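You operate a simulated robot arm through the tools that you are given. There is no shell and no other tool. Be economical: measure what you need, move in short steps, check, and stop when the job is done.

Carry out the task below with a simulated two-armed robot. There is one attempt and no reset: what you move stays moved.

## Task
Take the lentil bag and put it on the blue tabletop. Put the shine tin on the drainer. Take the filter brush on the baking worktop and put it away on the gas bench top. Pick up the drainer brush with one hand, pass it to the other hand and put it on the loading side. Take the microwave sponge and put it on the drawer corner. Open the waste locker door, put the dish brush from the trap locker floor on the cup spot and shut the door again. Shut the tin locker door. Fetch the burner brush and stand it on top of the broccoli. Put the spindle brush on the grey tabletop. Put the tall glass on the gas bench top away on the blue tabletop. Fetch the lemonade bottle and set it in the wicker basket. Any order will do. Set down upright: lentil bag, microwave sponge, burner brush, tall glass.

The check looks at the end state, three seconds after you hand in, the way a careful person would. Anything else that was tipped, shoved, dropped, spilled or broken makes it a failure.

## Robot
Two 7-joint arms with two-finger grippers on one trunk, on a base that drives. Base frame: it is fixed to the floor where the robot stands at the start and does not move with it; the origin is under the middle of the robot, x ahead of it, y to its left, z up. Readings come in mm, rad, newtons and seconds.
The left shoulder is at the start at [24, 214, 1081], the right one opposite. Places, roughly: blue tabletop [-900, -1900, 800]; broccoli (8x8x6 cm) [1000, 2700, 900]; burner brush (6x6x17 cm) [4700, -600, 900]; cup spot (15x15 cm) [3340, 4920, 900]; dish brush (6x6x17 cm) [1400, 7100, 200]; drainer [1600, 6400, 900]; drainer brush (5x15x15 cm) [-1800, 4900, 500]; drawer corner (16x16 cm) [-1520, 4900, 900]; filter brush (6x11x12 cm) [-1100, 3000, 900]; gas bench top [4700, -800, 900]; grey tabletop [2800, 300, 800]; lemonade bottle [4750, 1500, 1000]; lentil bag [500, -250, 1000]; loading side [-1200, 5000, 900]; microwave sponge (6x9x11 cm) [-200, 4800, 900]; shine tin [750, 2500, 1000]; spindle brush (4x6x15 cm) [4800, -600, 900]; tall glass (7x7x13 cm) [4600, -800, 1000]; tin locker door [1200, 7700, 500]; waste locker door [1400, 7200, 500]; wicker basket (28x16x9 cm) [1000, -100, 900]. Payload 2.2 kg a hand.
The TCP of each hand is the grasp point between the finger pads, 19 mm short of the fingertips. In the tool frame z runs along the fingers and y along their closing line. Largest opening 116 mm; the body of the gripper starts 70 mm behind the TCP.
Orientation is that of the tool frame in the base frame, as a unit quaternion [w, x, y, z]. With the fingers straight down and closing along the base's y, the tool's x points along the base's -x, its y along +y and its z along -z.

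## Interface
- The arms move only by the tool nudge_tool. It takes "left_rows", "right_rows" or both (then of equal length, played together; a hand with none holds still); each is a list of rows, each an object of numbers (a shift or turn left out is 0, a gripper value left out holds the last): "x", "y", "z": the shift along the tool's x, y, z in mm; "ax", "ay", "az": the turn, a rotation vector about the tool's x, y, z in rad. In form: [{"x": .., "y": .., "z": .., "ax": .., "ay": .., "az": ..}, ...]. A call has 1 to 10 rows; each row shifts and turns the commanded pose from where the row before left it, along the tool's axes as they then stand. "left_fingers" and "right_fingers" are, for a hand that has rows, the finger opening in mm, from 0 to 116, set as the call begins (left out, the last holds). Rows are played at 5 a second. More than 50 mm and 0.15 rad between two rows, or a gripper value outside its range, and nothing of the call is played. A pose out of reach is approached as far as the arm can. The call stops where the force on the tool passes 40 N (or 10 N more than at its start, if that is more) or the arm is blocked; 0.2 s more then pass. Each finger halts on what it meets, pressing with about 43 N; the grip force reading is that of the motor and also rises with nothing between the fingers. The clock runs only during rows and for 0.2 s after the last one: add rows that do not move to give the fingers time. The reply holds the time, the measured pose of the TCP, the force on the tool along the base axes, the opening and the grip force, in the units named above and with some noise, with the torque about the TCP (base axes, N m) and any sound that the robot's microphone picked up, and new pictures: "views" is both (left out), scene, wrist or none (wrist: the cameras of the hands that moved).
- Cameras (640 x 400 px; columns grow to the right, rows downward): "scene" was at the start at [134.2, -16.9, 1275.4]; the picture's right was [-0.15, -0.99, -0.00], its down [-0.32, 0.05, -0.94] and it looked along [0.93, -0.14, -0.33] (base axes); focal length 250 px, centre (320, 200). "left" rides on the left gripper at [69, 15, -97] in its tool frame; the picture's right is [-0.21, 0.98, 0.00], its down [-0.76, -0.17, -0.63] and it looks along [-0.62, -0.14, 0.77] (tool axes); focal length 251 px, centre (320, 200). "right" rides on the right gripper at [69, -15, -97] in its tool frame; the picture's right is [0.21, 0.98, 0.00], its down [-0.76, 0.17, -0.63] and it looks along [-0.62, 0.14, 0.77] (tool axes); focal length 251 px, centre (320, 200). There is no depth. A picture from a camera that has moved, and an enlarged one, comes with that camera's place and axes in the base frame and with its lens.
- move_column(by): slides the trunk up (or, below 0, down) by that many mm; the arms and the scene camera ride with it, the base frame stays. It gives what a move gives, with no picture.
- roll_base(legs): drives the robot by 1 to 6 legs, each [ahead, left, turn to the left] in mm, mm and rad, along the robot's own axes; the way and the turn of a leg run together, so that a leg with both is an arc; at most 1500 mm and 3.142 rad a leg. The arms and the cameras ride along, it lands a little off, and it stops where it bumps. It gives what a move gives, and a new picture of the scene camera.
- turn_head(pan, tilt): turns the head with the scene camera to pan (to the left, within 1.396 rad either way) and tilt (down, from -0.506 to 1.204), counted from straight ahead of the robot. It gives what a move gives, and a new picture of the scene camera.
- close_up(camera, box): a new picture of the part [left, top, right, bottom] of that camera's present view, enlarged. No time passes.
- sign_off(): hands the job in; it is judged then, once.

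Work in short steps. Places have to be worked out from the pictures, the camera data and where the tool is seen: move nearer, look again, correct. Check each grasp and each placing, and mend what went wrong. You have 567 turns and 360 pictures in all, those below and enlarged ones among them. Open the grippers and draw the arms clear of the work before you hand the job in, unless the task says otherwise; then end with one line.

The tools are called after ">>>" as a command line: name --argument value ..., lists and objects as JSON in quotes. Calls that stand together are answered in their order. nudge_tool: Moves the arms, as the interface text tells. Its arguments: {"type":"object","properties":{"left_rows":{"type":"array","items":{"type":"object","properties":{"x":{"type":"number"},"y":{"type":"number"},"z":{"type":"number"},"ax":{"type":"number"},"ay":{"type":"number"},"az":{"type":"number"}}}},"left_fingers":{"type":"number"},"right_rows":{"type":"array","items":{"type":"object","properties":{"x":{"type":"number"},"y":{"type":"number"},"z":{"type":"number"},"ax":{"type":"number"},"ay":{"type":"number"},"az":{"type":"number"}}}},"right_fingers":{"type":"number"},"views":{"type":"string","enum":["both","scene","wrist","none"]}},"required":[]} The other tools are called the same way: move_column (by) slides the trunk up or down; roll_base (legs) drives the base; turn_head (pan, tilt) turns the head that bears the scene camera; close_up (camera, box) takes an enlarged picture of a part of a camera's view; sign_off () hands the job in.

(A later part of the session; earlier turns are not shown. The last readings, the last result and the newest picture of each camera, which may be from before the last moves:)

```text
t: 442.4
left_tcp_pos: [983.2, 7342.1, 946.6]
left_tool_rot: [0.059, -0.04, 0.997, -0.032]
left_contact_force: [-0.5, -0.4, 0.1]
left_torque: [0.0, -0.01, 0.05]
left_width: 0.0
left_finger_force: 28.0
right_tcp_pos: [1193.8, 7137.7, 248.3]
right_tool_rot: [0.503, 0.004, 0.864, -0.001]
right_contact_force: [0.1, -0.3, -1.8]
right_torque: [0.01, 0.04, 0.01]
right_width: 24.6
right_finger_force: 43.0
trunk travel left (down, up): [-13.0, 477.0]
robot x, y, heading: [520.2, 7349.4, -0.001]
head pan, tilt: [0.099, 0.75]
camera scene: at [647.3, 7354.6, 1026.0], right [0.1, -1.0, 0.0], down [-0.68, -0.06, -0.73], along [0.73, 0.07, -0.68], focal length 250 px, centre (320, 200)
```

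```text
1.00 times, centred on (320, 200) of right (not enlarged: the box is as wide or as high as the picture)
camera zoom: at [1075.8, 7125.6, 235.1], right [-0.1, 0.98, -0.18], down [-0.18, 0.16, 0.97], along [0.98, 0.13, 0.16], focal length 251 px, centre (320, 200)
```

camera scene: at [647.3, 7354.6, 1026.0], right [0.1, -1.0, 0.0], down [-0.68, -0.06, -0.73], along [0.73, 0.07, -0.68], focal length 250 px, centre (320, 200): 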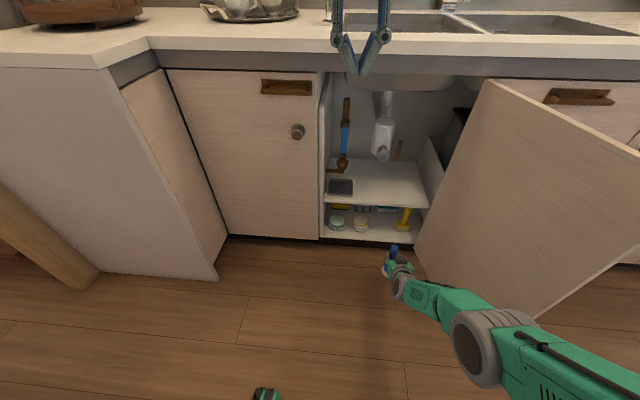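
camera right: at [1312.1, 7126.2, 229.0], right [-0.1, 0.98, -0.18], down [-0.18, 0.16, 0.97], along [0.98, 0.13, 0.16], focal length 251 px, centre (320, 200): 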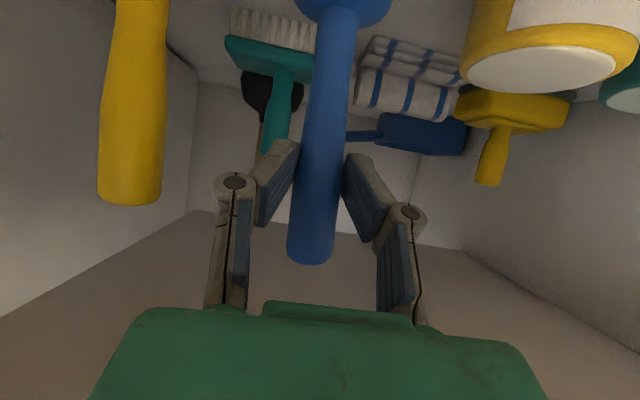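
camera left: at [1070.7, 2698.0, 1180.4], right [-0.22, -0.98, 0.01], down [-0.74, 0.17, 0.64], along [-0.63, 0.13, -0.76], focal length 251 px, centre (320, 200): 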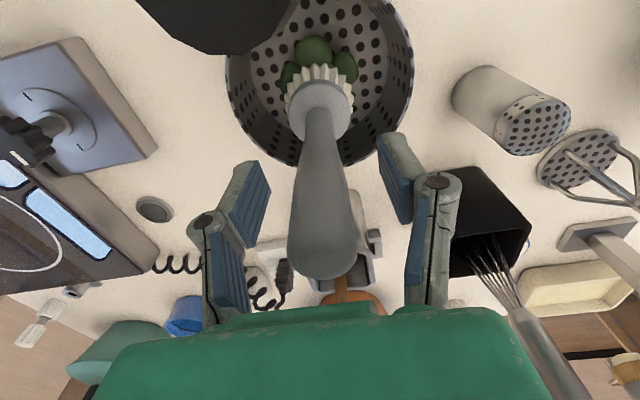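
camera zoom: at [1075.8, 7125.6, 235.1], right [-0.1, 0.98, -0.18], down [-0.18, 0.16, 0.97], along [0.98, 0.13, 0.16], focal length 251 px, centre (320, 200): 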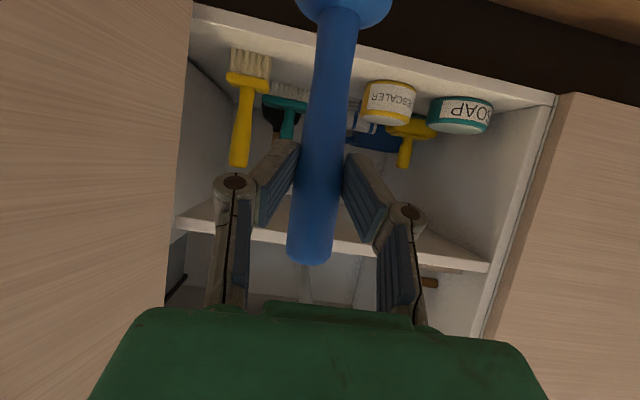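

I have the dish brush. Next I'll raise the right hand high, then move south to push the door shut with the left hand.

>>> nudge_tool --right_rows '[{"x": -39, "z": -22.5}, {"x": -39, "z": -22.5}, {"x": -39, "z": -22.5}, {"x": -39, "z": -22.5}, {"x": -39, "z": -22.5}, {"x": -39, "z": -22.5}, {"x": -39, "z": -22.5}, {"x": -39, "z": -22.5}, {"x": -39, "z": -22.5}, {"x": -39, "z": -22.5}]' --views "none"

>>> nudge_tool --right_rows '[{"x": -39, "z": -22.5}, {"x": -39, "z": -22.5}, {"x": -39, "z": -22.5}, {"x": -39, "z": -22.5}, {"x": -39, "z": -22.5}, {"x": -39, "z": -22.5}, {"x": -39, "z": -22.5}]' --left_rows '[{"y": 20}, {"y": 20}, {"y": 20}, {"y": 20}, {"y": 20}, {}, {}]' --views "none"

```text
t: 444.6
left_tcp_pos: [980.8, 7342.5, 949.2]
left_tool_rot: [0.06, -0.04, 0.997, -0.032]
left_contact_force: [-0.5, 0.4, 0.7]
left_torque: [0.01, 0.0, 0.0]
left_width: 0.1
left_finger_force: 28.9
right_tcp_pos: [1188.0, 7134.8, 702.2]
right_tool_rot: [0.504, 0.003, 0.864, 0.0]
right_contact_force: [-0.5, -0.1, -1.9]
right_torque: [-0.03, 0.02, 0.04]
right_width: 24.6
right_finger_force: 43.3
trunk travel left (down, up): [-13.0, 477.0]
robot x, y, heading: [521.9, 7349.3, -0.005]
head pan, tilt: [0.099, 0.75]
```

```text
t: 446.1
left_tcp_pos: [972.5, 7441.3, 941.5]
left_tool_rot: [0.06, -0.039, 0.997, -0.033]
left_contact_force: [0.4, 0.5, -0.9]
left_torque: [-0.01, -0.01, 0.01]
left_width: 0.0
left_finger_force: 28.5
right_tcp_pos: [1186.1, 7135.9, 1015.2]
right_tool_rot: [0.504, 0.004, 0.863, -0.002]
right_contact_force: [0.6, -1.4, -0.4]
right_torque: [-0.01, 0.02, 0.01]
right_width: 24.4
right_finger_force: 43.4
trunk travel left (down, up): [-13.0, 477.0]
robot x, y, heading: [521.5, 7349.6, -0.007]
head pan, tilt: [0.099, 0.75]
```

Now strafe south past the door with both hands held high.

>>> roll_base --legs '[[-20, -660, 0.005]]'

>>> nudge_tool --left_rows '[{"ay": -0.14, "z": 20}, {"ay": -0.14, "z": 20}, {"ay": -0.14, "z": 20}, {"ay": -0.14, "z": 20}, {"ay": -0.14, "z": 10}, {"ay": -0.12}]' --views "none"

```text
t: 449.8
left_tcp_pos: [954.7, 6803.7, 941.1]
left_tool_rot: [0.06, -0.047, 0.996, -0.035]
left_contact_force: [-0.2, 0.6, 0.4]
left_torque: [-0.05, 0.01, -0.01]
left_width: 0.0
left_finger_force: 28.3
right_tcp_pos: [1174.0, 6502.3, 1014.7]
right_tool_rot: [0.504, -0.005, 0.863, 0.001]
right_contact_force: [-0.3, 0.5, -1.2]
right_torque: [0.0, 0.03, -0.01]
right_width: 24.6
right_finger_force: 43.1
trunk travel left (down, up): [-13.0, 477.0]
robot x, y, heading: [503.6, 6699.8, 0.012]
head pan, tilt: [0.099, 0.75]
camera scene: at [629.8, 6714.4, 1025.8], right [0.11, -0.99, 0.01], down [-0.68, -0.08, -0.73], along [0.72, 0.08, -0.69], focal length 250 px, centre (320, 200)
```

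scene: 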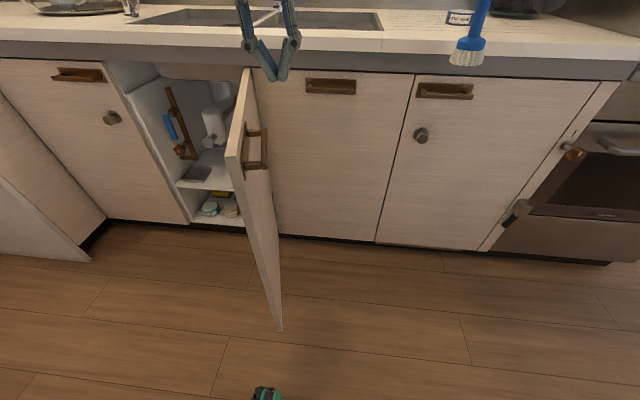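

```text
t: 451.2
left_tcp_pos: [984.3, 6799.4, 858.0]
left_tool_rot: [0.453, -0.055, 0.89, -0.013]
left_contact_force: [0.3, -0.5, -0.2]
left_torque: [0.0, -0.02, -0.01]
left_width: 0.1
left_finger_force: 27.8
right_tcp_pos: [1170.8, 6501.9, 1016.7]
right_tool_rot: [0.505, -0.004, 0.863, 0.002]
right_contact_force: [0.2, 0.0, -1.4]
right_torque: [-0.05, 0.05, -0.01]
right_width: 24.2
right_finger_force: 42.7
trunk travel left (down, up): [-13.0, 477.0]
robot x, y, heading: [503.9, 6701.9, 0.004]
head pan, tilt: [0.099, 0.75]
```

Lower the left hand to mid-door height on the south side of the door.

>>> nudge_tool --left_rows '[{"x": 34.8, "z": 25.3}, {"x": 34.8, "z": 25.3}, {"x": 34.8, "z": 25.3}, {"x": 34.8, "z": 25.3}, {"x": 34.8, "z": 25.3}, {"x": 34.8, "z": 25.3}, {"x": 34.8, "z": 25.3}]' --views "none"

>>> roll_base --legs '[[90, 0, 0], [0, 250, 0]]'

```text
t: 452.8
left_tcp_pos: [984.3, 6781.2, 559.7]
left_tool_rot: [0.453, -0.056, 0.89, -0.01]
left_contact_force: [0.4, -0.3, -0.6]
left_torque: [0.01, 0.01, -0.01]
left_width: 0.0
left_finger_force: 28.7
right_tcp_pos: [1170.9, 6496.6, 1014.4]
right_tool_rot: [0.505, -0.003, 0.863, 0.003]
right_contact_force: [0.1, -0.1, -0.5]
right_torque: [0.02, 0.04, 0.02]
right_width: 24.4
right_finger_force: 42.9
trunk travel left (down, up): [-13.0, 477.0]
robot x, y, heading: [506.5, 6699.8, 0.011]
head pan, tilt: [0.099, 0.75]
```

```text
t: 454.0
left_tcp_pos: [1055.9, 6770.3, 562.1]
left_tool_rot: [0.448, -0.045, 0.892, -0.021]
left_contact_force: [-0.7, 0.4, 0.1]
left_torque: [-0.04, 0.02, -0.01]
left_width: 0.0
left_finger_force: 28.8
right_tcp_pos: [1252.4, 6500.3, 1014.0]
right_tool_rot: [0.503, -0.002, 0.864, 0.0]
right_contact_force: [0.2, -0.5, -1.1]
right_torque: [0.05, 0.0, 0.01]
right_width: 24.7
right_finger_force: 43.1
trunk travel left (down, up): [-13.0, 477.0]
robot x, y, heading: [588.8, 6702.7, 0.011]
head pan, tilt: [0.099, 0.75]
stopped in leg 1: the robot was blocked; the commanded pose is now the measured one
camera scene: at [710.1, 6707.0, 1026.6], right [0.11, -0.99, 0.0], down [-0.68, -0.07, -0.73], along [0.73, 0.08, -0.68], focal length 250 px, centre (320, 200)
```

scene: 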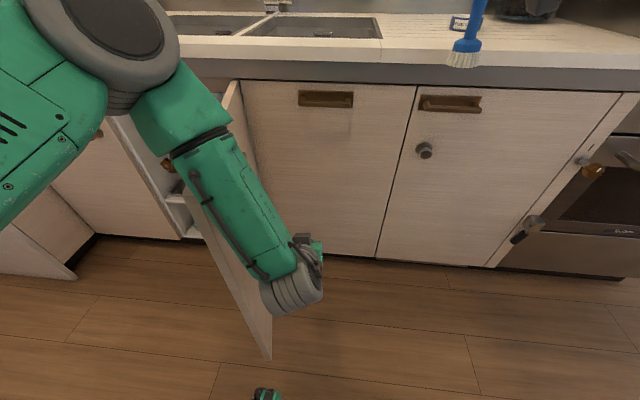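

The forearm touches the door's edge. I'll back off 40 mm and strafe left to sweep the door toward closing.

>>> roll_base --legs '[[-40, 0, 0], [0, 220, 0]]'

```text
t: 455.6
left_tcp_pos: [1012.8, 6808.7, 566.3]
left_tool_rot: [0.45, -0.033, 0.893, -0.004]
left_contact_force: [-0.2, -2.0, 1.4]
left_torque: [0.19, 0.1, 0.22]
left_width: 0.0
left_finger_force: 28.5
right_tcp_pos: [1207.8, 6518.7, 1006.1]
right_tool_rot: [0.503, 0.013, 0.864, 0.019]
right_contact_force: [-0.1, -4.2, -1.8]
right_torque: [0.13, -0.01, 0.28]
right_width: 24.3
right_finger_force: 42.9
trunk travel left (down, up): [-13.0, 477.0]
robot x, y, heading: [546.4, 6766.6, 0.009]
head pan, tilt: [0.099, 0.75]
stopped in leg 2: the robot was blocked; the commanded pose is now the measured one
camera scene: at [676.2, 6735.6, 1024.7], right [0.1, -0.99, -0.04], down [-0.68, -0.04, -0.73], along [0.72, 0.1, -0.68], focal length 250 px, centre (320, 200)
```

scene: 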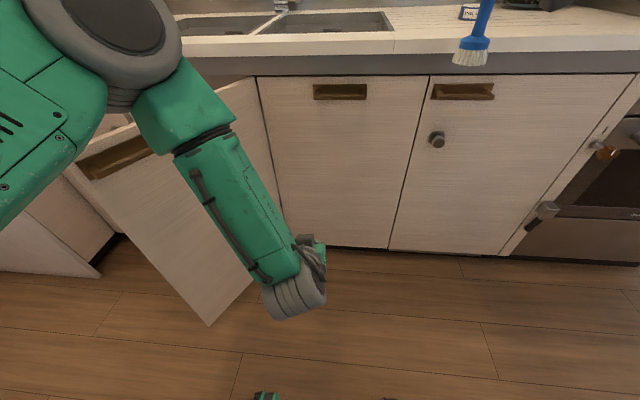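

The door swung to about 60°. I'll continue strafing left, then push forward.

>>> roll_base --legs '[[0, 150, 0], [0, 170, 0]]'

```text
t: 458.0
left_tcp_pos: [1009.8, 7155.7, 565.4]
left_tool_rot: [0.45, -0.044, 0.892, -0.019]
left_contact_force: [0.0, 0.3, -1.2]
left_torque: [0.01, 0.01, -0.05]
left_width: 0.0
left_finger_force: 28.7
right_tcp_pos: [1204.5, 6887.7, 1018.2]
right_tool_rot: [0.507, -0.004, 0.862, 0.002]
right_contact_force: [0.3, 1.3, -0.8]
right_torque: [-0.01, 0.05, -0.04]
right_width: 23.4
right_finger_force: 42.9
trunk travel left (down, up): [-13.0, 477.0]
robot x, y, heading: [551.4, 7085.8, 0.006]
head pan, tilt: [0.099, 0.75]
camera scene: at [673.0, 7090.9, 1025.8], right [0.11, -0.99, -0.01], down [-0.68, -0.07, -0.73], along [0.72, 0.08, -0.68], focal length 250 px, centre (320, 200)
```

scene: 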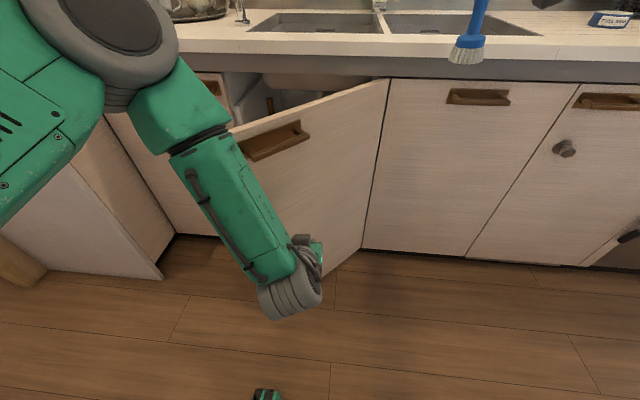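

Before pushing forward, I'll raise and draw back the right hand so the brush clears the counter.

>>> nudge_tool --right_rows '[{"x": -39, "z": -22.5}, {"x": -39, "z": -22.5}, {"x": 20, "z": -35}, {"x": 20, "z": -35}, {"x": 20, "z": -35}]' --views "none"

>>> roll_base --legs '[[130, 80, 0]]'

```text
t: 459.2
left_tcp_pos: [1007.9, 7149.9, 567.7]
left_tool_rot: [0.451, -0.042, 0.891, -0.018]
left_contact_force: [0.3, -1.9, 0.1]
left_torque: [0.05, -0.03, 0.06]
left_width: 0.1
left_finger_force: 28.7
right_tcp_pos: [1191.6, 6877.2, 1111.3]
right_tool_rot: [0.507, -0.001, 0.862, 0.004]
right_contact_force: [-0.1, -1.1, -1.5]
right_torque: [0.07, 0.01, 0.1]
right_width: 23.6
right_finger_force: 42.9
right hand out of reach, approached as far as the arm can: row 3, 4, 5
trunk travel left (down, up): [-13.0, 477.0]
robot x, y, heading: [546.5, 7087.9, 0.009]
head pan, tilt: [0.099, 0.75]
```

```text
t: 460.5
left_tcp_pos: [1132.7, 7245.7, 565.9]
left_tool_rot: [0.45, -0.045, 0.892, -0.024]
left_contact_force: [0.1, 0.0, -0.5]
left_torque: [-0.02, -0.03, -0.03]
left_width: 0.0
left_finger_force: 28.7
right_tcp_pos: [1314.5, 6982.5, 1112.4]
right_tool_rot: [0.507, -0.006, 0.862, -0.004]
right_contact_force: [-0.1, 1.1, -1.6]
right_torque: [-0.03, 0.0, -0.04]
right_width: 23.6
right_finger_force: 42.8
trunk travel left (down, up): [-13.0, 477.0]
robot x, y, heading: [674.4, 7174.4, 0.006]
head pan, tilt: [0.099, 0.75]
camera scene: at [797.6, 7185.8, 1025.6], right [0.11, -0.99, 0.0], down [-0.68, -0.08, -0.73], along [0.72, 0.07, -0.69], focal length 250 px, centre (320, 200)
```

scene: 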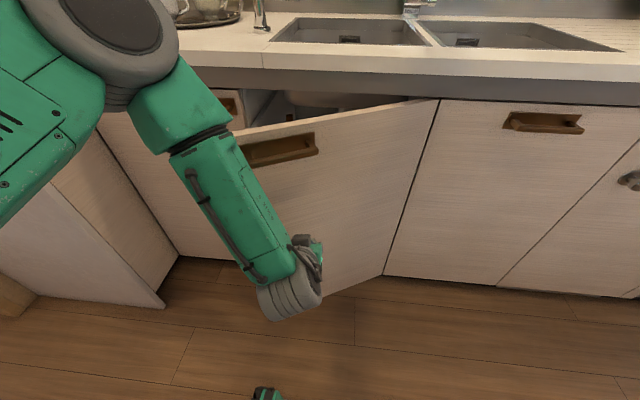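

Continue pushing forward 100 mm.

>>> roll_base --legs '[[110, 0, 0]]'

```text
t: 461.7
left_tcp_pos: [1243.1, 7244.0, 567.6]
left_tool_rot: [0.451, -0.044, 0.891, -0.02]
left_contact_force: [1.1, -0.6, -0.2]
left_torque: [0.02, 0.0, -0.01]
left_width: 0.0
left_finger_force: 28.0
right_tcp_pos: [1425.9, 6973.8, 1111.0]
right_tool_rot: [0.507, -0.005, 0.862, 0.0]
right_contact_force: [0.6, 0.1, -1.6]
right_torque: [-0.01, 0.02, 0.04]
right_width: 23.3
right_finger_force: 42.5
trunk travel left (down, up): [-13.0, 477.0]
robot x, y, heading: [784.3, 7175.1, 0.011]
head pan, tilt: [0.099, 0.75]
camera scene: at [909.4, 7178.6, 1025.6], right [0.11, -0.99, 0.0], down [-0.68, -0.07, -0.73], along [0.72, 0.08, -0.69], focal length 250 px, centre (320, 200)
```

scene: 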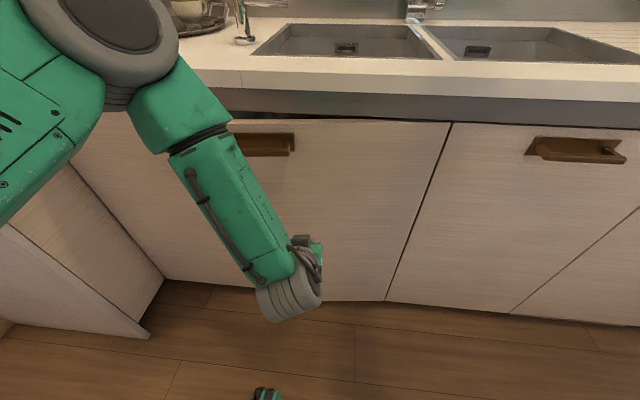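

Nearly closed. Push another 90 mm.

>>> roll_base --legs '[[90, 0, 0]]'

```text
t: 462.8
left_tcp_pos: [1332.9, 7245.8, 569.0]
left_tool_rot: [0.453, -0.045, 0.89, -0.022]
left_contact_force: [0.0, 0.3, -0.7]
left_torque: [-0.02, -0.04, -0.01]
left_width: 0.0
left_finger_force: 28.2
right_tcp_pos: [1513.8, 6980.7, 1114.1]
right_tool_rot: [0.508, -0.006, 0.861, 0.0]
right_contact_force: [1.1, 0.6, -1.4]
right_torque: [-0.03, 0.04, -0.01]
right_width: 23.6
right_finger_force: 42.9
trunk travel left (down, up): [-13.0, 477.0]
robot x, y, heading: [876.6, 7173.2, 0.004]
head pan, tilt: [0.099, 0.75]
camera scene: at [999.8, 7182.9, 1025.7], right [0.11, -0.99, 0.0], down [-0.68, -0.07, -0.73], along [0.72, 0.08, -0.69], focal length 250 px, centre (320, 200)
```

scene: 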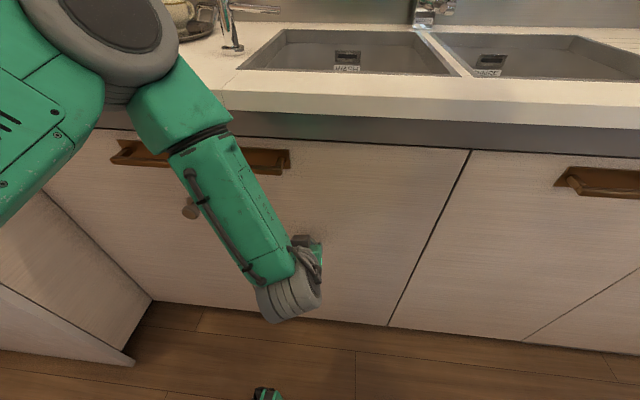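

Push a final 25 mm to make sure, then back off and check.

>>> roll_base --legs '[[25, 0, 0]]'

>>> roll_base --legs '[[-330, 0, 0]]'

```text
t: 463.6
left_tcp_pos: [1334.8, 7245.3, 570.9]
left_tool_rot: [0.451, -0.043, 0.891, -0.021]
left_contact_force: [-0.2, -0.8, 0.1]
left_torque: [-0.03, 0.02, -0.01]
left_width: 0.0
left_finger_force: 28.5
right_tcp_pos: [1515.5, 6979.2, 1119.5]
right_tool_rot: [0.512, -0.006, 0.859, 0.0]
right_contact_force: [0.8, -1.1, -1.8]
right_torque: [0.05, 0.02, 0.05]
right_width: 23.3
right_finger_force: 43.1
trunk travel left (down, up): [-13.0, 477.0]
robot x, y, heading: [885.5, 7175.4, 0.008]
head pan, tilt: [0.099, 0.75]
stopped in leg 1: the force on the tool passed its limit at 66 N (the readings are from after the stop); the commanded pose is now the measured one
camera scene: at [1011.5, 7181.8, 1025.9], right [0.11, -0.99, 0.0], down [-0.68, -0.07, -0.73], along [0.72, 0.08, -0.68], focal length 250 px, centre (320, 200)
```

scene: 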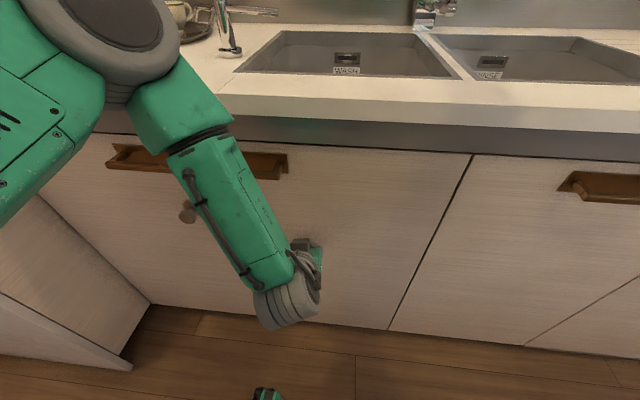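

```text
t: 465.8
left_tcp_pos: [1022.7, 7242.9, 570.5]
left_tool_rot: [0.451, -0.044, 0.891, -0.021]
left_contact_force: [0.3, -0.1, 0.0]
left_torque: [-0.01, -0.01, 0.0]
left_width: 0.0
left_finger_force: 28.3
right_tcp_pos: [1203.2, 6977.3, 1120.7]
right_tool_rot: [0.512, -0.008, 0.859, 0.001]
right_contact_force: [-0.3, 0.1, -0.8]
right_torque: [0.0, 0.02, 0.01]
right_width: 23.3
right_finger_force: 42.6
trunk travel left (down, up): [-13.0, 477.0]
robot x, y, heading: [574.1, 7171.7, 0.019]
head pan, tilt: [0.099, 0.75]
camera scene: at [698.1, 7178.6, 1026.0], right [0.11, -0.99, 0.0], down [-0.68, -0.08, -0.73], along [0.72, 0.08, -0.68], focal length 250 px, centre (320, 200)
```

scene: 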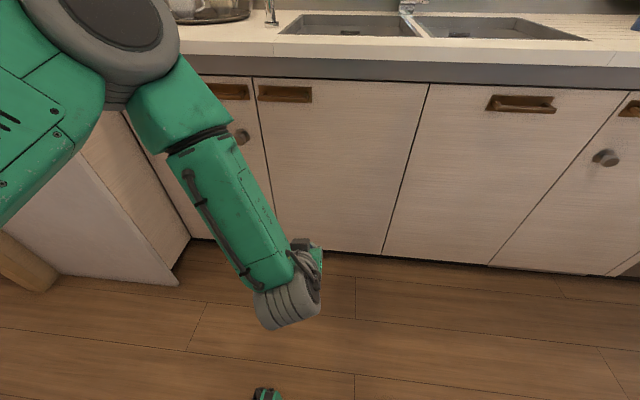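

Both locker doors are shut. I'll bring the left arm back up to a tool-down pose before leaving the galley.

>>> nudge_tool --left_rows '[{"x": -36, "z": -26}, {"x": -36, "z": -26}, {"x": -36, "z": -26}, {"x": -36, "z": -26}, {"x": -36, "z": -26}, {"x": -36, "z": -26}, {"x": -36, "z": -26}, {"x": -36, "z": -26}, {"x": -36, "z": -26}, {"x": -36, "z": -26}]' --views "none"

>>> nudge_tool --left_rows '[{"ay": 0.14}, {"ay": 0.14}, {"ay": 0.14}, {"ay": 0.14}, {"ay": 0.14}, {"ay": 0.14}, {"ay": 0.1}]' --left_fingers 60 --views "none"

>>> move_column --by 150

>>> turn_head --pan 0 --tilt 0.4

>>> roll_base --legs '[[0, 0, -1.59], [0, 280, 0], [1400, 0, 0]]'

```text
t: 467.9
left_tcp_pos: [1021.5, 7280.6, 1014.2]
left_tool_rot: [0.452, -0.045, 0.891, -0.021]
left_contact_force: [-0.5, -0.1, 1.1]
left_torque: [-0.01, -0.01, -0.04]
left_width: 0.3
left_finger_force: 28.8
right_tcp_pos: [1200.2, 6979.7, 1121.3]
right_tool_rot: [0.513, -0.007, 0.859, 0.0]
right_contact_force: [-0.7, -0.1, -1.2]
right_torque: [0.03, -0.02, -0.01]
right_width: 23.2
right_finger_force: 42.5
trunk travel left (down, up): [-13.0, 477.0]
robot x, y, heading: [572.9, 7166.8, 0.014]
head pan, tilt: [0.099, 0.75]
```

```text
t: 469.6
left_tcp_pos: [1022.1, 7276.0, 1014.7]
left_tool_rot: [-0.001, -0.029, 0.999, -0.039]
left_contact_force: [-0.7, -0.3, 0.0]
left_torque: [0.03, -0.03, 0.01]
left_width: 60.2
left_finger_force: 0.0
right_tcp_pos: [1202.9, 6978.4, 1119.1]
right_tool_rot: [0.511, -0.008, 0.859, 0.001]
right_contact_force: [0.3, 0.5, -2.1]
right_torque: [0.03, 0.03, 0.04]
right_width: 23.0
right_finger_force: 43.2
trunk travel left (down, up): [-13.0, 477.0]
robot x, y, heading: [571.6, 7170.0, 0.012]
head pan, tilt: [0.099, 0.75]
```

```text
t: 471.3
left_tcp_pos: [1021.6, 7276.3, 1163.2]
left_tool_rot: [0.0, -0.03, 0.999, -0.039]
left_contact_force: [-0.1, -0.1, 0.1]
left_torque: [0.02, -0.01, 0.0]
left_width: 59.9
left_finger_force: 0.0
right_tcp_pos: [1202.9, 6978.8, 1268.2]
right_tool_rot: [0.512, -0.007, 0.859, 0.0]
right_contact_force: [0.1, 0.1, -2.0]
right_torque: [-0.01, 0.01, 0.05]
right_width: 23.4
right_finger_force: 42.9
trunk travel left (down, up): [-163.0, 327.0]
robot x, y, heading: [573.6, 7168.6, 0.017]
head pan, tilt: [0.099, 0.75]
```

```text
t: 472.1
left_tcp_pos: [1023.1, 7277.4, 1163.7]
left_tool_rot: [-0.001, -0.03, 0.999, -0.038]
left_contact_force: [0.1, 0.0, 0.4]
left_torque: [0.04, 0.0, -0.01]
left_width: 60.3
left_finger_force: 0.0
right_tcp_pos: [1201.8, 6977.8, 1268.8]
right_tool_rot: [0.511, -0.007, 0.859, 0.0]
right_contact_force: [0.3, 0.2, -1.8]
right_torque: [-0.02, 0.04, -0.01]
right_width: 23.3
right_finger_force: 42.4
trunk travel left (down, up): [-163.0, 327.0]
robot x, y, heading: [576.1, 7171.6, 0.016]
head pan, tilt: [0.0, 0.4]
camera scene: at [709.5, 7171.1, 1206.9], right [0.01, -1.0, 0.0], down [-0.39, -0.01, -0.92], along [0.92, 0.01, -0.39], focal length 250 px, centre (320, 200)
```

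scene: 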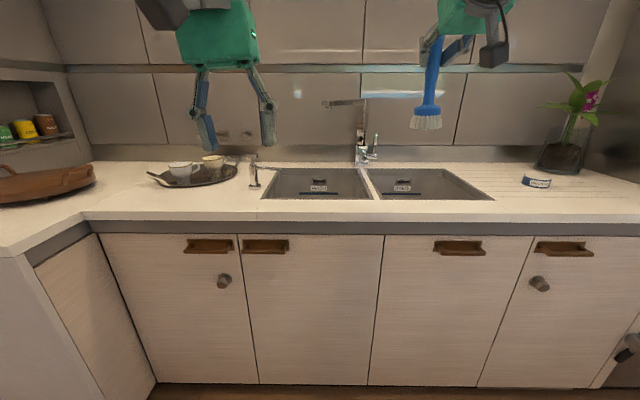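

```text
t: 484.4
left_tcp_pos: [907.0, 5347.1, 1161.0]
left_tool_rot: [-0.033, 0.706, 0.707, -0.029]
left_contact_force: [0.6, -0.3, 0.5]
left_torque: [0.04, 0.08, -0.03]
left_width: 60.1
left_finger_force: 0.1
right_tcp_pos: [601.2, 5183.9, 1267.9]
right_tool_rot: [0.347, 0.619, 0.598, -0.373]
right_contact_force: [0.7, -0.8, -1.2]
right_torque: [-0.02, 0.02, -0.06]
right_width: 23.0
right_finger_force: 42.5
trunk travel left (down, up): [-163.0, 327.0]
robot x, y, heading: [817.5, 5802.9, -1.612]
head pan, tilt: [0.0, 0.4]
camera scene: at [840.7, 5662.9, 1206.3], right [-1.0, 0.04, 0.02], down [-0.01, 0.39, -0.92], along [-0.05, -0.92, -0.39], focal length 250 px, centre (320, 200)
```

scene: 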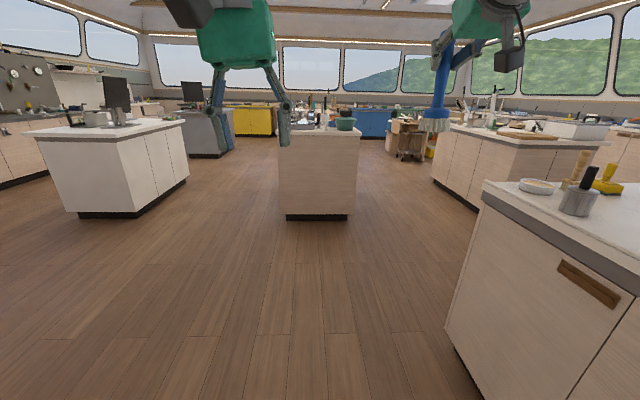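

The galley exit and the corridor to the right bench are clear. I'll drive out and along toward the cup spot.

>>> roll_base --legs '[[1400, 20, 0.02], [170, 0, 0], [0, 0, 1.592], [1400, 0, 0]]'

```text
t: 503.1
left_tcp_pos: [2657.7, 4255.3, 1160.8]
left_tool_rot: [-0.004, 0.005, 0.999, -0.047]
left_contact_force: [0.5, 0.4, 1.2]
left_torque: [-0.06, 0.14, -0.01]
left_width: 60.2
left_finger_force: 0.0
right_tcp_pos: [2816.9, 3948.4, 1263.4]
right_tool_rot: [0.506, 0.018, 0.862, -0.024]
right_contact_force: [0.0, 1.3, -1.4]
right_torque: [-0.04, -0.02, -0.16]
right_width: 23.2
right_finger_force: 43.1
trunk travel left (down, up): [-163.0, 327.0]
robot x, y, heading: [2200.7, 4166.6, -0.058]
head pan, tilt: [0.0, 0.4]
camera scene: at [2341.7, 4203.8, 1205.0], right [-0.06, -1.0, 0.04], down [-0.4, -0.01, -0.92], along [0.92, -0.07, -0.39], focal length 250 px, centre (320, 200)
```

scene: 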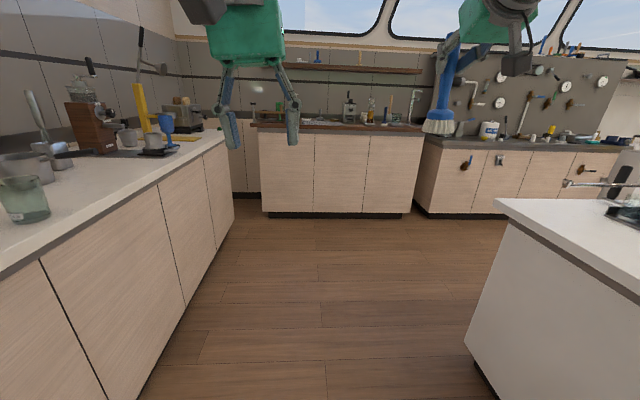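

Bench front edge is at about y 4740. I'll drive alongside the cup spot and turn to face it.

>>> roll_base --legs '[[1150, 0, 0.03], [0, 0, 1.6]]'

>>> turn_head --pan 0 --tilt 0.55

```text
t: 512.9
left_tcp_pos: [3310.8, 4552.9, 1167.5]
left_tool_rot: [-0.019, 0.721, -0.693, 0.017]
left_contact_force: [0.6, -0.5, 0.3]
left_torque: [0.09, 0.05, 0.0]
left_width: 60.3
left_finger_force: 0.1
right_tcp_pos: [3612.0, 4730.8, 1253.7]
right_tool_rot: [0.352, -0.606, 0.615, 0.362]
right_contact_force: [0.6, -0.5, -1.2]
right_torque: [-0.08, 0.03, 0.01]
right_width: 22.9
right_finger_force: 43.3
trunk travel left (down, up): [-163.0, 327.0]
robot x, y, heading: [3374.5, 4110.5, 1.559]
head pan, tilt: [0.0, 0.4]
camera scene: at [3400.4, 4242.0, 1206.2], right [1.0, -0.01, -0.02], down [-0.02, -0.39, -0.92], along [0.0, 0.92, -0.39], focal length 250 px, centre (320, 200)
```

scene: 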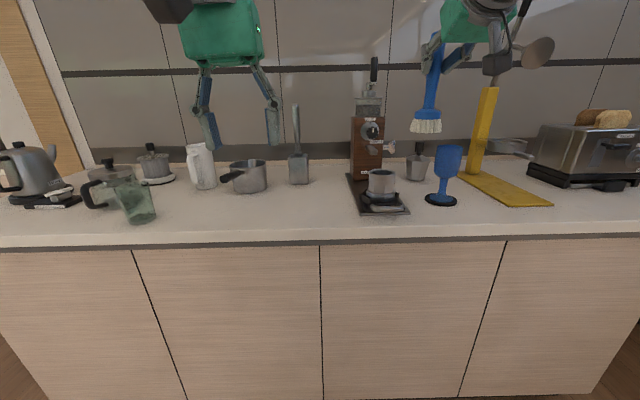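

```text
t: 513.6
left_tcp_pos: [3336.2, 4551.8, 1170.3]
left_tool_rot: [-0.014, 0.721, -0.692, 0.011]
left_contact_force: [3.1, -0.3, -1.5]
left_torque: [-0.04, 0.31, 0.02]
left_width: 59.9
left_finger_force: 0.1
right_tcp_pos: [3640.8, 4731.7, 1245.5]
right_tool_rot: [0.345, -0.604, 0.62, 0.364]
right_contact_force: [3.7, 0.1, -0.9]
right_torque: [-0.1, 0.18, 0.28]
right_width: 23.0
right_finger_force: 42.9
trunk travel left (down, up): [-163.0, 327.0]
robot x, y, heading: [3385.1, 4110.0, 1.564]
head pan, tilt: [0.0, 0.55]
camera scene: at [3432.3, 4241.4, 1191.7], right [1.0, -0.01, -0.04], down [-0.04, -0.53, -0.85], along [-0.01, 0.85, -0.53], focal length 250 px, centre (320, 200)
```

scene: 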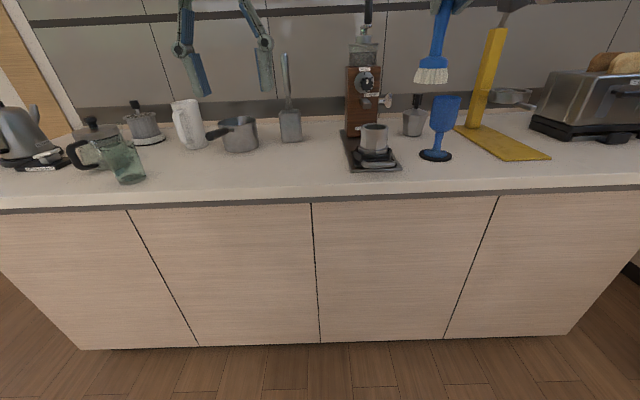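

The cup spot at (3340,4920) lies on the empty patch between the small pot and the coffee grinder. I'll let the sway settle and look again.

>>> nudge_tool --left_rows '[{}, {}, {}, {}, {}, {}, {}, {}, {}, {}]' --views "none"

>>> nudge_tool --left_rows '[{}, {}, {}, {}, {}, {}, {}, {}, {}, {}]' --views "none"

>>> nudge_tool --left_rows '[{}, {}, {}, {}, {}, {}, {}, {}, {}, {}]' --views "scene"

>>> close_up --camera "scene" --box '[160, 80, 460, 220]'

```text
t: 516.0
left_tcp_pos: [3337.3, 4543.4, 1171.8]
left_tool_rot: [-0.013, 0.718, -0.696, 0.007]
left_contact_force: [2.3, -0.9, -1.2]
left_torque: [0.08, 0.28, 0.02]
left_width: 60.0
left_finger_force: 0.0
right_tcp_pos: [3643.7, 4724.0, 1239.0]
right_tool_rot: [0.341, -0.602, 0.625, 0.363]
right_contact_force: [4.9, -1.2, -1.5]
right_torque: [-0.02, 0.14, 0.28]
right_width: 23.0
right_finger_force: 42.8
trunk travel left (down, up): [-163.0, 327.0]
robot x, y, heading: [3369.9, 4108.3, 1.553]
head pan, tilt: [0.0, 0.55]
stopped in row 10 (left hand): the arm was blocked; the commanded pose is now the measured one
```

```text
t: 518.4
left_tcp_pos: [3284.7, 4545.0, 1171.2]
left_tool_rot: [-0.023, 0.72, -0.693, 0.02]
left_contact_force: [0.5, -0.2, -0.5]
left_torque: [0.03, 0.01, 0.0]
left_width: 60.0
left_finger_force: 0.1
right_tcp_pos: [3586.0, 4726.9, 1241.0]
right_tool_rot: [0.349, -0.613, 0.616, 0.351]
right_contact_force: [1.1, 0.8, -1.2]
right_torque: [0.0, 0.01, 0.08]
right_width: 23.2
right_finger_force: 43.6
trunk travel left (down, up): [-163.0, 327.0]
robot x, y, heading: [3355.4, 4109.3, 1.558]
head pan, tilt: [0.0, 0.55]
stopped in row 10 (left hand): the arm was blocked; the commanded pose is now the measured one
```

```text
t: 520.8
left_tcp_pos: [3234.1, 4541.7, 1171.2]
left_tool_rot: [-0.036, 0.722, -0.691, 0.032]
left_contact_force: [-0.8, 0.5, 1.0]
left_torque: [-0.01, -0.1, 0.0]
left_width: 60.0
left_finger_force: 0.1
right_tcp_pos: [3530.9, 4726.5, 1244.9]
right_tool_rot: [-0.359, 0.621, -0.608, -0.339]
right_contact_force: [-0.8, 0.8, -0.8]
right_torque: [-0.01, -0.06, -0.15]
right_width: 23.2
right_finger_force: 43.2
trunk travel left (down, up): [-163.0, 327.0]
robot x, y, heading: [3341.3, 4107.2, 1.558]
head pan, tilt: [0.0, 0.55]
stopped in row 10 (left hand): the arm was blocked; the commanded pose is now the measured one
camera scene: at [3313.4, 4239.0, 1192.8], right [1.0, -0.01, 0.03], down [0.02, -0.53, -0.85], along [0.02, 0.85, -0.53], focal length 250 px, centre (320, 200)
```

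scene: 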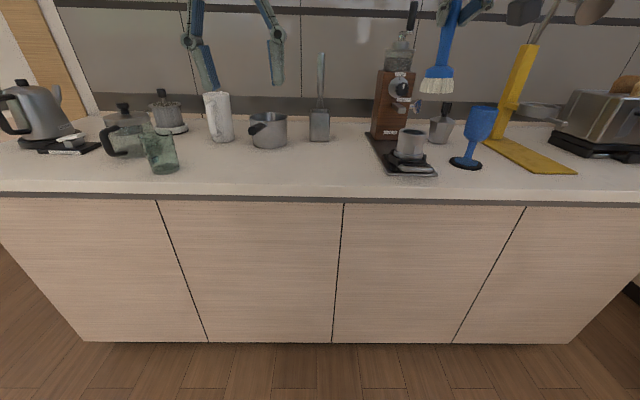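

```text
2.13 times, centred on (310, 150) of scene
camera zoom: at [3313.4, 4239.0, 1192.8], right [1.0, -0.01, 0.03], down [0.02, -0.53, -0.85], along [0.02, 0.85, -0.53], focal length 533 px, centre (341, 307)
```

zoom: 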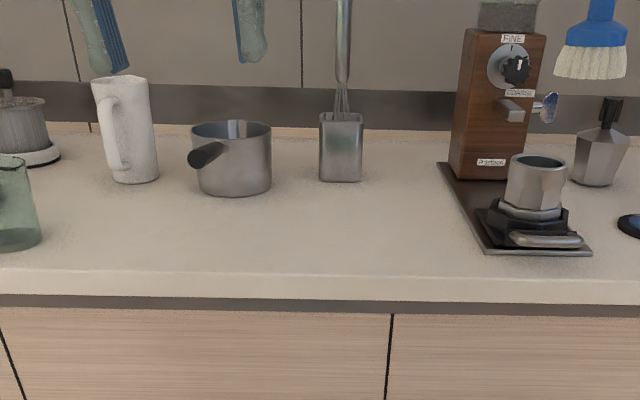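

The base is still rocking. I'll keep waiting and watch whether it converges.

>>> nudge_tool --left_rows '[{}, {}, {}, {}, {}, {}, {}, {}, {}, {}]' --views "none"

>>> nudge_tool --left_rows '[{}, {}, {}, {}, {}, {}, {}, {}, {}, {}]' --views "none"

>>> nudge_tool --left_rows '[{}, {}, {}, {}, {}, {}, {}, {}, {}, {}]' --views "none"

>>> nudge_tool --left_rows '[{}, {}, {}, {}, {}, {}, {}, {}, {}, {}]' --views "none"

```text
t: 523.0
left_tcp_pos: [3250.2, 4542.2, 1171.6]
left_tool_rot: [-0.031, 0.722, -0.691, 0.025]
left_contact_force: [-0.1, 0.6, 0.0]
left_torque: [-0.03, -0.02, -0.01]
left_width: 60.1
left_finger_force: 0.0
right_tcp_pos: [3548.8, 4726.8, 1243.2]
right_tool_rot: [-0.354, 0.619, -0.611, -0.344]
right_contact_force: [0.2, -0.7, -0.6]
right_torque: [-0.03, -0.03, -0.05]
right_width: 23.3
right_finger_force: 42.9
trunk travel left (down, up): [-163.0, 327.0]
robot x, y, heading: [3346.1, 4108.8, 1.557]
head pan, tilt: [0.0, 0.55]
```

```text
t: 525.4
left_tcp_pos: [3301.7, 4537.8, 1175.0]
left_tool_rot: [-0.02, 0.719, -0.694, 0.013]
left_contact_force: [1.2, -0.5, -1.2]
left_torque: [0.01, 0.11, -0.01]
left_width: 59.9
left_finger_force: 0.1
right_tcp_pos: [3603.2, 4724.1, 1231.1]
right_tool_rot: [0.34, -0.612, 0.622, 0.351]
right_contact_force: [1.4, 0.1, -1.0]
right_torque: [-0.03, 0.03, 0.09]
right_width: 23.0
right_finger_force: 43.4
trunk travel left (down, up): [-163.0, 327.0]
robot x, y, heading: [3357.4, 4104.3, 1.56]
head pan, tilt: [0.0, 0.55]
stopped in row 10 (left hand): the arm was blocked; the commanded pose is now the measured one
```

```text
t: 527.6
left_tcp_pos: [3288.6, 4537.4, 1173.8]
left_tool_rot: [-0.025, 0.72, -0.693, 0.018]
left_contact_force: [-0.5, 0.6, -0.6]
left_torque: [0.01, 0.01, 0.01]
left_width: 59.7
left_finger_force: 0.1
right_tcp_pos: [3589.8, 4725.1, 1234.4]
right_tool_rot: [0.344, -0.614, 0.619, 0.348]
right_contact_force: [1.0, -0.2, -1.3]
right_torque: [-0.04, 0.02, 0.06]
right_width: 23.1
right_finger_force: 42.3
trunk travel left (down, up): [-163.0, 327.0]
robot x, y, heading: [3354.0, 4109.0, 1.561]
head pan, tilt: [0.0, 0.55]
```

```text
t: 530.0
left_tcp_pos: [3240.0, 4535.2, 1173.8]
left_tool_rot: [-0.036, 0.722, -0.691, 0.028]
left_contact_force: [-0.6, -0.6, 0.3]
left_torque: [-0.01, -0.11, 0.02]
left_width: 60.2
left_finger_force: 0.0
right_tcp_pos: [3536.7, 4724.9, 1236.5]
right_tool_rot: [-0.352, 0.624, -0.611, -0.337]
right_contact_force: [-2.1, 0.8, -1.5]
right_torque: [-0.02, -0.05, -0.08]
right_width: 23.2
right_finger_force: 42.8
trunk travel left (down, up): [-163.0, 327.0]
robot x, y, heading: [3343.7, 4109.9, 1.559]
head pan, tilt: [0.0, 0.55]
stopped in row 10 (left hand): the arm was blocked; the commanded pose is now the measured one
```

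The sway persists with the trunk raised; lowering the trunk should steady it.

>>> move_column --by -120

>>> nudge_tool --left_rows '[{}, {}, {}, {}, {}, {}, {}, {}, {}, {}]' --views "none"

>>> nudge_tool --left_rows '[{}, {}, {}, {}, {}, {}, {}, {}, {}, {}]' --views "none"

>>> nudge_tool --left_rows '[{}, {}, {}, {}, {}, {}, {}, {}, {}, {}]' --views "none"

```text
t: 531.5
left_tcp_pos: [3225.3, 4537.3, 1053.3]
left_tool_rot: [-0.039, 0.722, -0.69, 0.033]
left_contact_force: [-1.9, -0.2, 0.8]
left_torque: [-0.04, -0.12, -0.01]
left_width: 60.1
left_finger_force: 0.0
right_tcp_pos: [3521.5, 4724.6, 1120.1]
right_tool_rot: [-0.356, 0.625, -0.609, -0.334]
right_contact_force: [-2.2, 0.1, -1.4]
right_torque: [-0.05, -0.06, -0.12]
right_width: 23.1
right_finger_force: 42.6
trunk travel left (down, up): [-43.0, 447.0]
robot x, y, heading: [3336.9, 4107.9, 1.562]
head pan, tilt: [0.0, 0.55]
```

```text
t: 533.7
left_tcp_pos: [3252.6, 4536.8, 1054.0]
left_tool_rot: [-0.033, 0.722, -0.691, 0.024]
left_contact_force: [-0.5, 0.0, 0.8]
left_torque: [0.01, -0.05, 0.0]
left_width: 59.9
left_finger_force: 0.2
right_tcp_pos: [3552.0, 4724.2, 1116.1]
right_tool_rot: [-0.349, 0.621, -0.614, -0.34]
right_contact_force: [-0.7, 0.3, -1.5]
right_torque: [-0.01, 0.01, -0.02]
right_width: 23.0
right_finger_force: 42.6
trunk travel left (down, up): [-43.0, 447.0]
robot x, y, heading: [3345.0, 4108.9, 1.563]
head pan, tilt: [0.0, 0.55]
```

```text
t: 535.9
left_tcp_pos: [3283.6, 4535.9, 1054.9]
left_tool_rot: [-0.025, 0.721, -0.693, 0.015]
left_contact_force: [1.0, -0.5, -0.2]
left_torque: [-0.04, 0.12, 0.02]
left_width: 60.1
left_finger_force: 0.0
right_tcp_pos: [3584.2, 4722.2, 1110.7]
right_tool_rot: [0.343, -0.615, 0.619, 0.347]
right_contact_force: [2.0, -0.4, -1.6]
right_torque: [-0.02, 0.1, 0.14]
right_width: 23.1
right_finger_force: 43.0
trunk travel left (down, up): [-43.0, 447.0]
robot x, y, heading: [3352.5, 4106.9, 1.557]
head pan, tilt: [0.0, 0.55]
```

```text
t: 538.1
left_tcp_pos: [3268.3, 4536.8, 1056.7]
left_tool_rot: [-0.027, 0.721, -0.692, 0.021]
left_contact_force: [0.6, 0.1, -0.6]
left_torque: [0.01, 0.05, 0.01]
left_width: 60.0
left_finger_force: 0.0
right_tcp_pos: [3568.5, 4724.4, 1112.9]
right_tool_rot: [-0.346, 0.618, -0.616, -0.345]
right_contact_force: [1.7, 0.4, -2.5]
right_torque: [-0.05, 0.0, 0.06]
right_width: 23.3
right_finger_force: 42.8
trunk travel left (down, up): [-43.0, 447.0]
robot x, y, heading: [3347.7, 4108.9, 1.562]
head pan, tilt: [0.0, 0.55]
```

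The sway has decayed. I'll bring the right hand inward over the spot's line, move the left hand aside, and correct the brush's slight tilt.

>>> nudge_tool --right_rows '[{"y": 30, "ay": -0.033}, {"y": 30}, {"y": 30}, {"y": 30}, {"y": 30}]' --left_rows '[{"y": 25}, {"y": 25}, {"y": 25}, {"y": 25}, {"y": 25}]' --views "none"

>>> roll_base --legs '[[110, 60, 0.005]]'

>>> nudge_tool --right_rows '[{}, {}, {}, {}, {}, {}, {}, {}, {}, {}]' --views "none"

>>> nudge_tool --right_rows '[{}, {}, {}, {}, {}, {}, {}, {}, {}, {}]' --views "both"

```text
t: 539.3
left_tcp_pos: [3120.1, 4531.2, 1041.8]
left_tool_rot: [-0.034, 0.721, -0.691, 0.026]
left_contact_force: [-1.2, 0.9, -0.7]
left_torque: [0.0, -0.08, 0.03]
left_width: 60.0
left_finger_force: 0.1
right_tcp_pos: [3545.1, 4724.1, 1116.2]
right_tool_rot: [-0.352, 0.621, -0.612, -0.34]
right_contact_force: [-0.1, -0.5, -0.8]
right_torque: [-0.06, -0.01, -0.06]
right_width: 23.1
right_finger_force: 42.5
right hand out of reach, approached as far as the arm can: row 1, 2, 3, 4, 5
trunk travel left (down, up): [-43.0, 447.0]
robot x, y, heading: [3345.8, 4107.4, 1.563]
head pan, tilt: [0.0, 0.55]
```

```text
t: 540.6
left_tcp_pos: [3100.5, 4638.8, 1048.0]
left_tool_rot: [-0.022, 0.723, -0.691, 0.014]
left_contact_force: [1.1, 0.3, -0.5]
left_torque: [-0.05, 0.11, 0.01]
left_width: 60.1
left_finger_force: 0.0
right_tcp_pos: [3528.5, 4835.1, 1109.6]
right_tool_rot: [0.339, -0.616, 0.618, 0.351]
right_contact_force: [1.0, 0.7, -2.5]
right_torque: [-0.04, 0.08, 0.09]
right_width: 23.2
right_finger_force: 43.3
trunk travel left (down, up): [-43.0, 447.0]
robot x, y, heading: [3294.0, 4218.5, 1.568]
head pan, tilt: [0.0, 0.55]
camera scene: at [3318.5, 4347.4, 1072.9], right [1.0, -0.01, -0.02], down [-0.02, -0.53, -0.85], along [-0.01, 0.85, -0.53], focal length 250 px, centre (320, 200)
```

scene: 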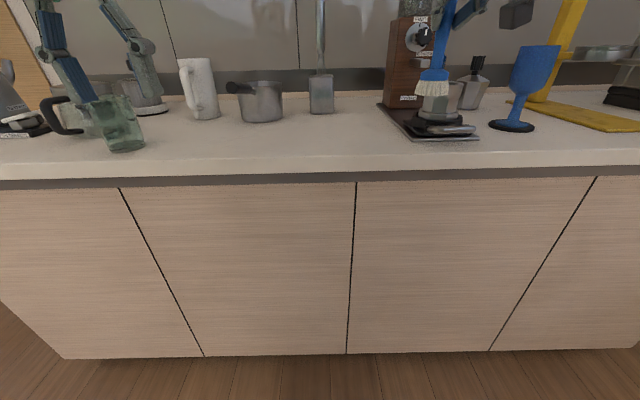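

```text
t: 542.8
left_tcp_pos: [3088.9, 4636.3, 1045.4]
left_tool_rot: [-0.028, 0.722, -0.691, 0.018]
left_contact_force: [1.3, -0.1, 0.5]
left_torque: [0.0, 0.04, 0.0]
left_width: 60.2
left_finger_force: 0.1
right_tcp_pos: [3514.6, 4833.6, 1110.2]
right_tool_rot: [-0.342, 0.62, -0.617, -0.344]
right_contact_force: [0.7, -0.1, -1.8]
right_torque: [0.03, 0.02, 0.04]
right_width: 22.9
right_finger_force: 43.2
trunk travel left (down, up): [-43.0, 447.0]
robot x, y, heading: [3296.4, 4218.4, 1.559]
head pan, tilt: [0.0, 0.55]
```

```text
t: 545.0
left_tcp_pos: [3066.7, 4635.9, 1042.8]
left_tool_rot: [-0.034, 0.724, -0.689, 0.025]
left_contact_force: [-1.7, 0.4, -0.4]
left_torque: [-0.01, -0.06, -0.01]
left_width: 59.9
left_finger_force: 0.0
right_tcp_pos: [3489.9, 4834.2, 1114.2]
right_tool_rot: [-0.348, 0.623, -0.613, -0.34]
right_contact_force: [-1.2, -1.0, -2.6]
right_torque: [-0.01, -0.07, -0.09]
right_width: 23.2
right_finger_force: 43.5
trunk travel left (down, up): [-43.0, 447.0]
robot x, y, heading: [3291.6, 4217.5, 1.565]
head pan, tilt: [0.0, 0.55]
camera scene: at [3280.1, 4346.7, 1073.2], right [1.0, 0.0, 0.01], down [0.01, -0.53, -0.85], along [0.01, 0.85, -0.53], focal length 250 px, centre (320, 200)
camera right: at [3506.8, 4716.6, 1106.3], right [-0.97, -0.12, -0.2], down [-0.18, -0.14, 0.97], along [-0.14, 0.98, 0.11], focal length 251 px, centre (320, 200)
```

scene: 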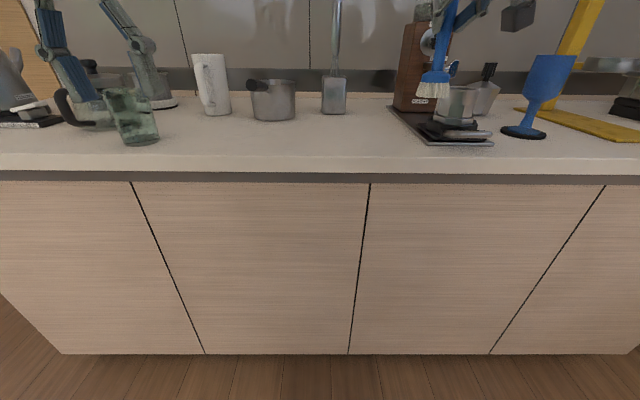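
right: 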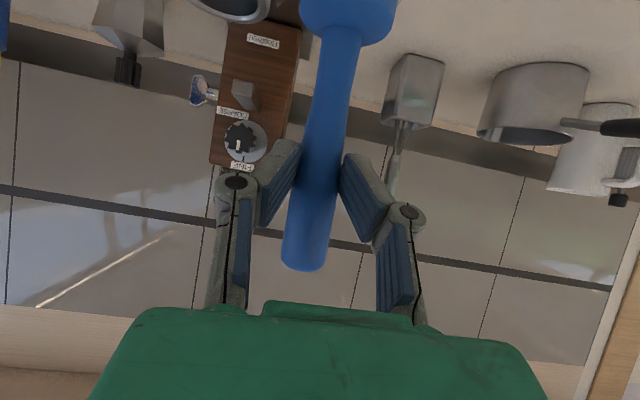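

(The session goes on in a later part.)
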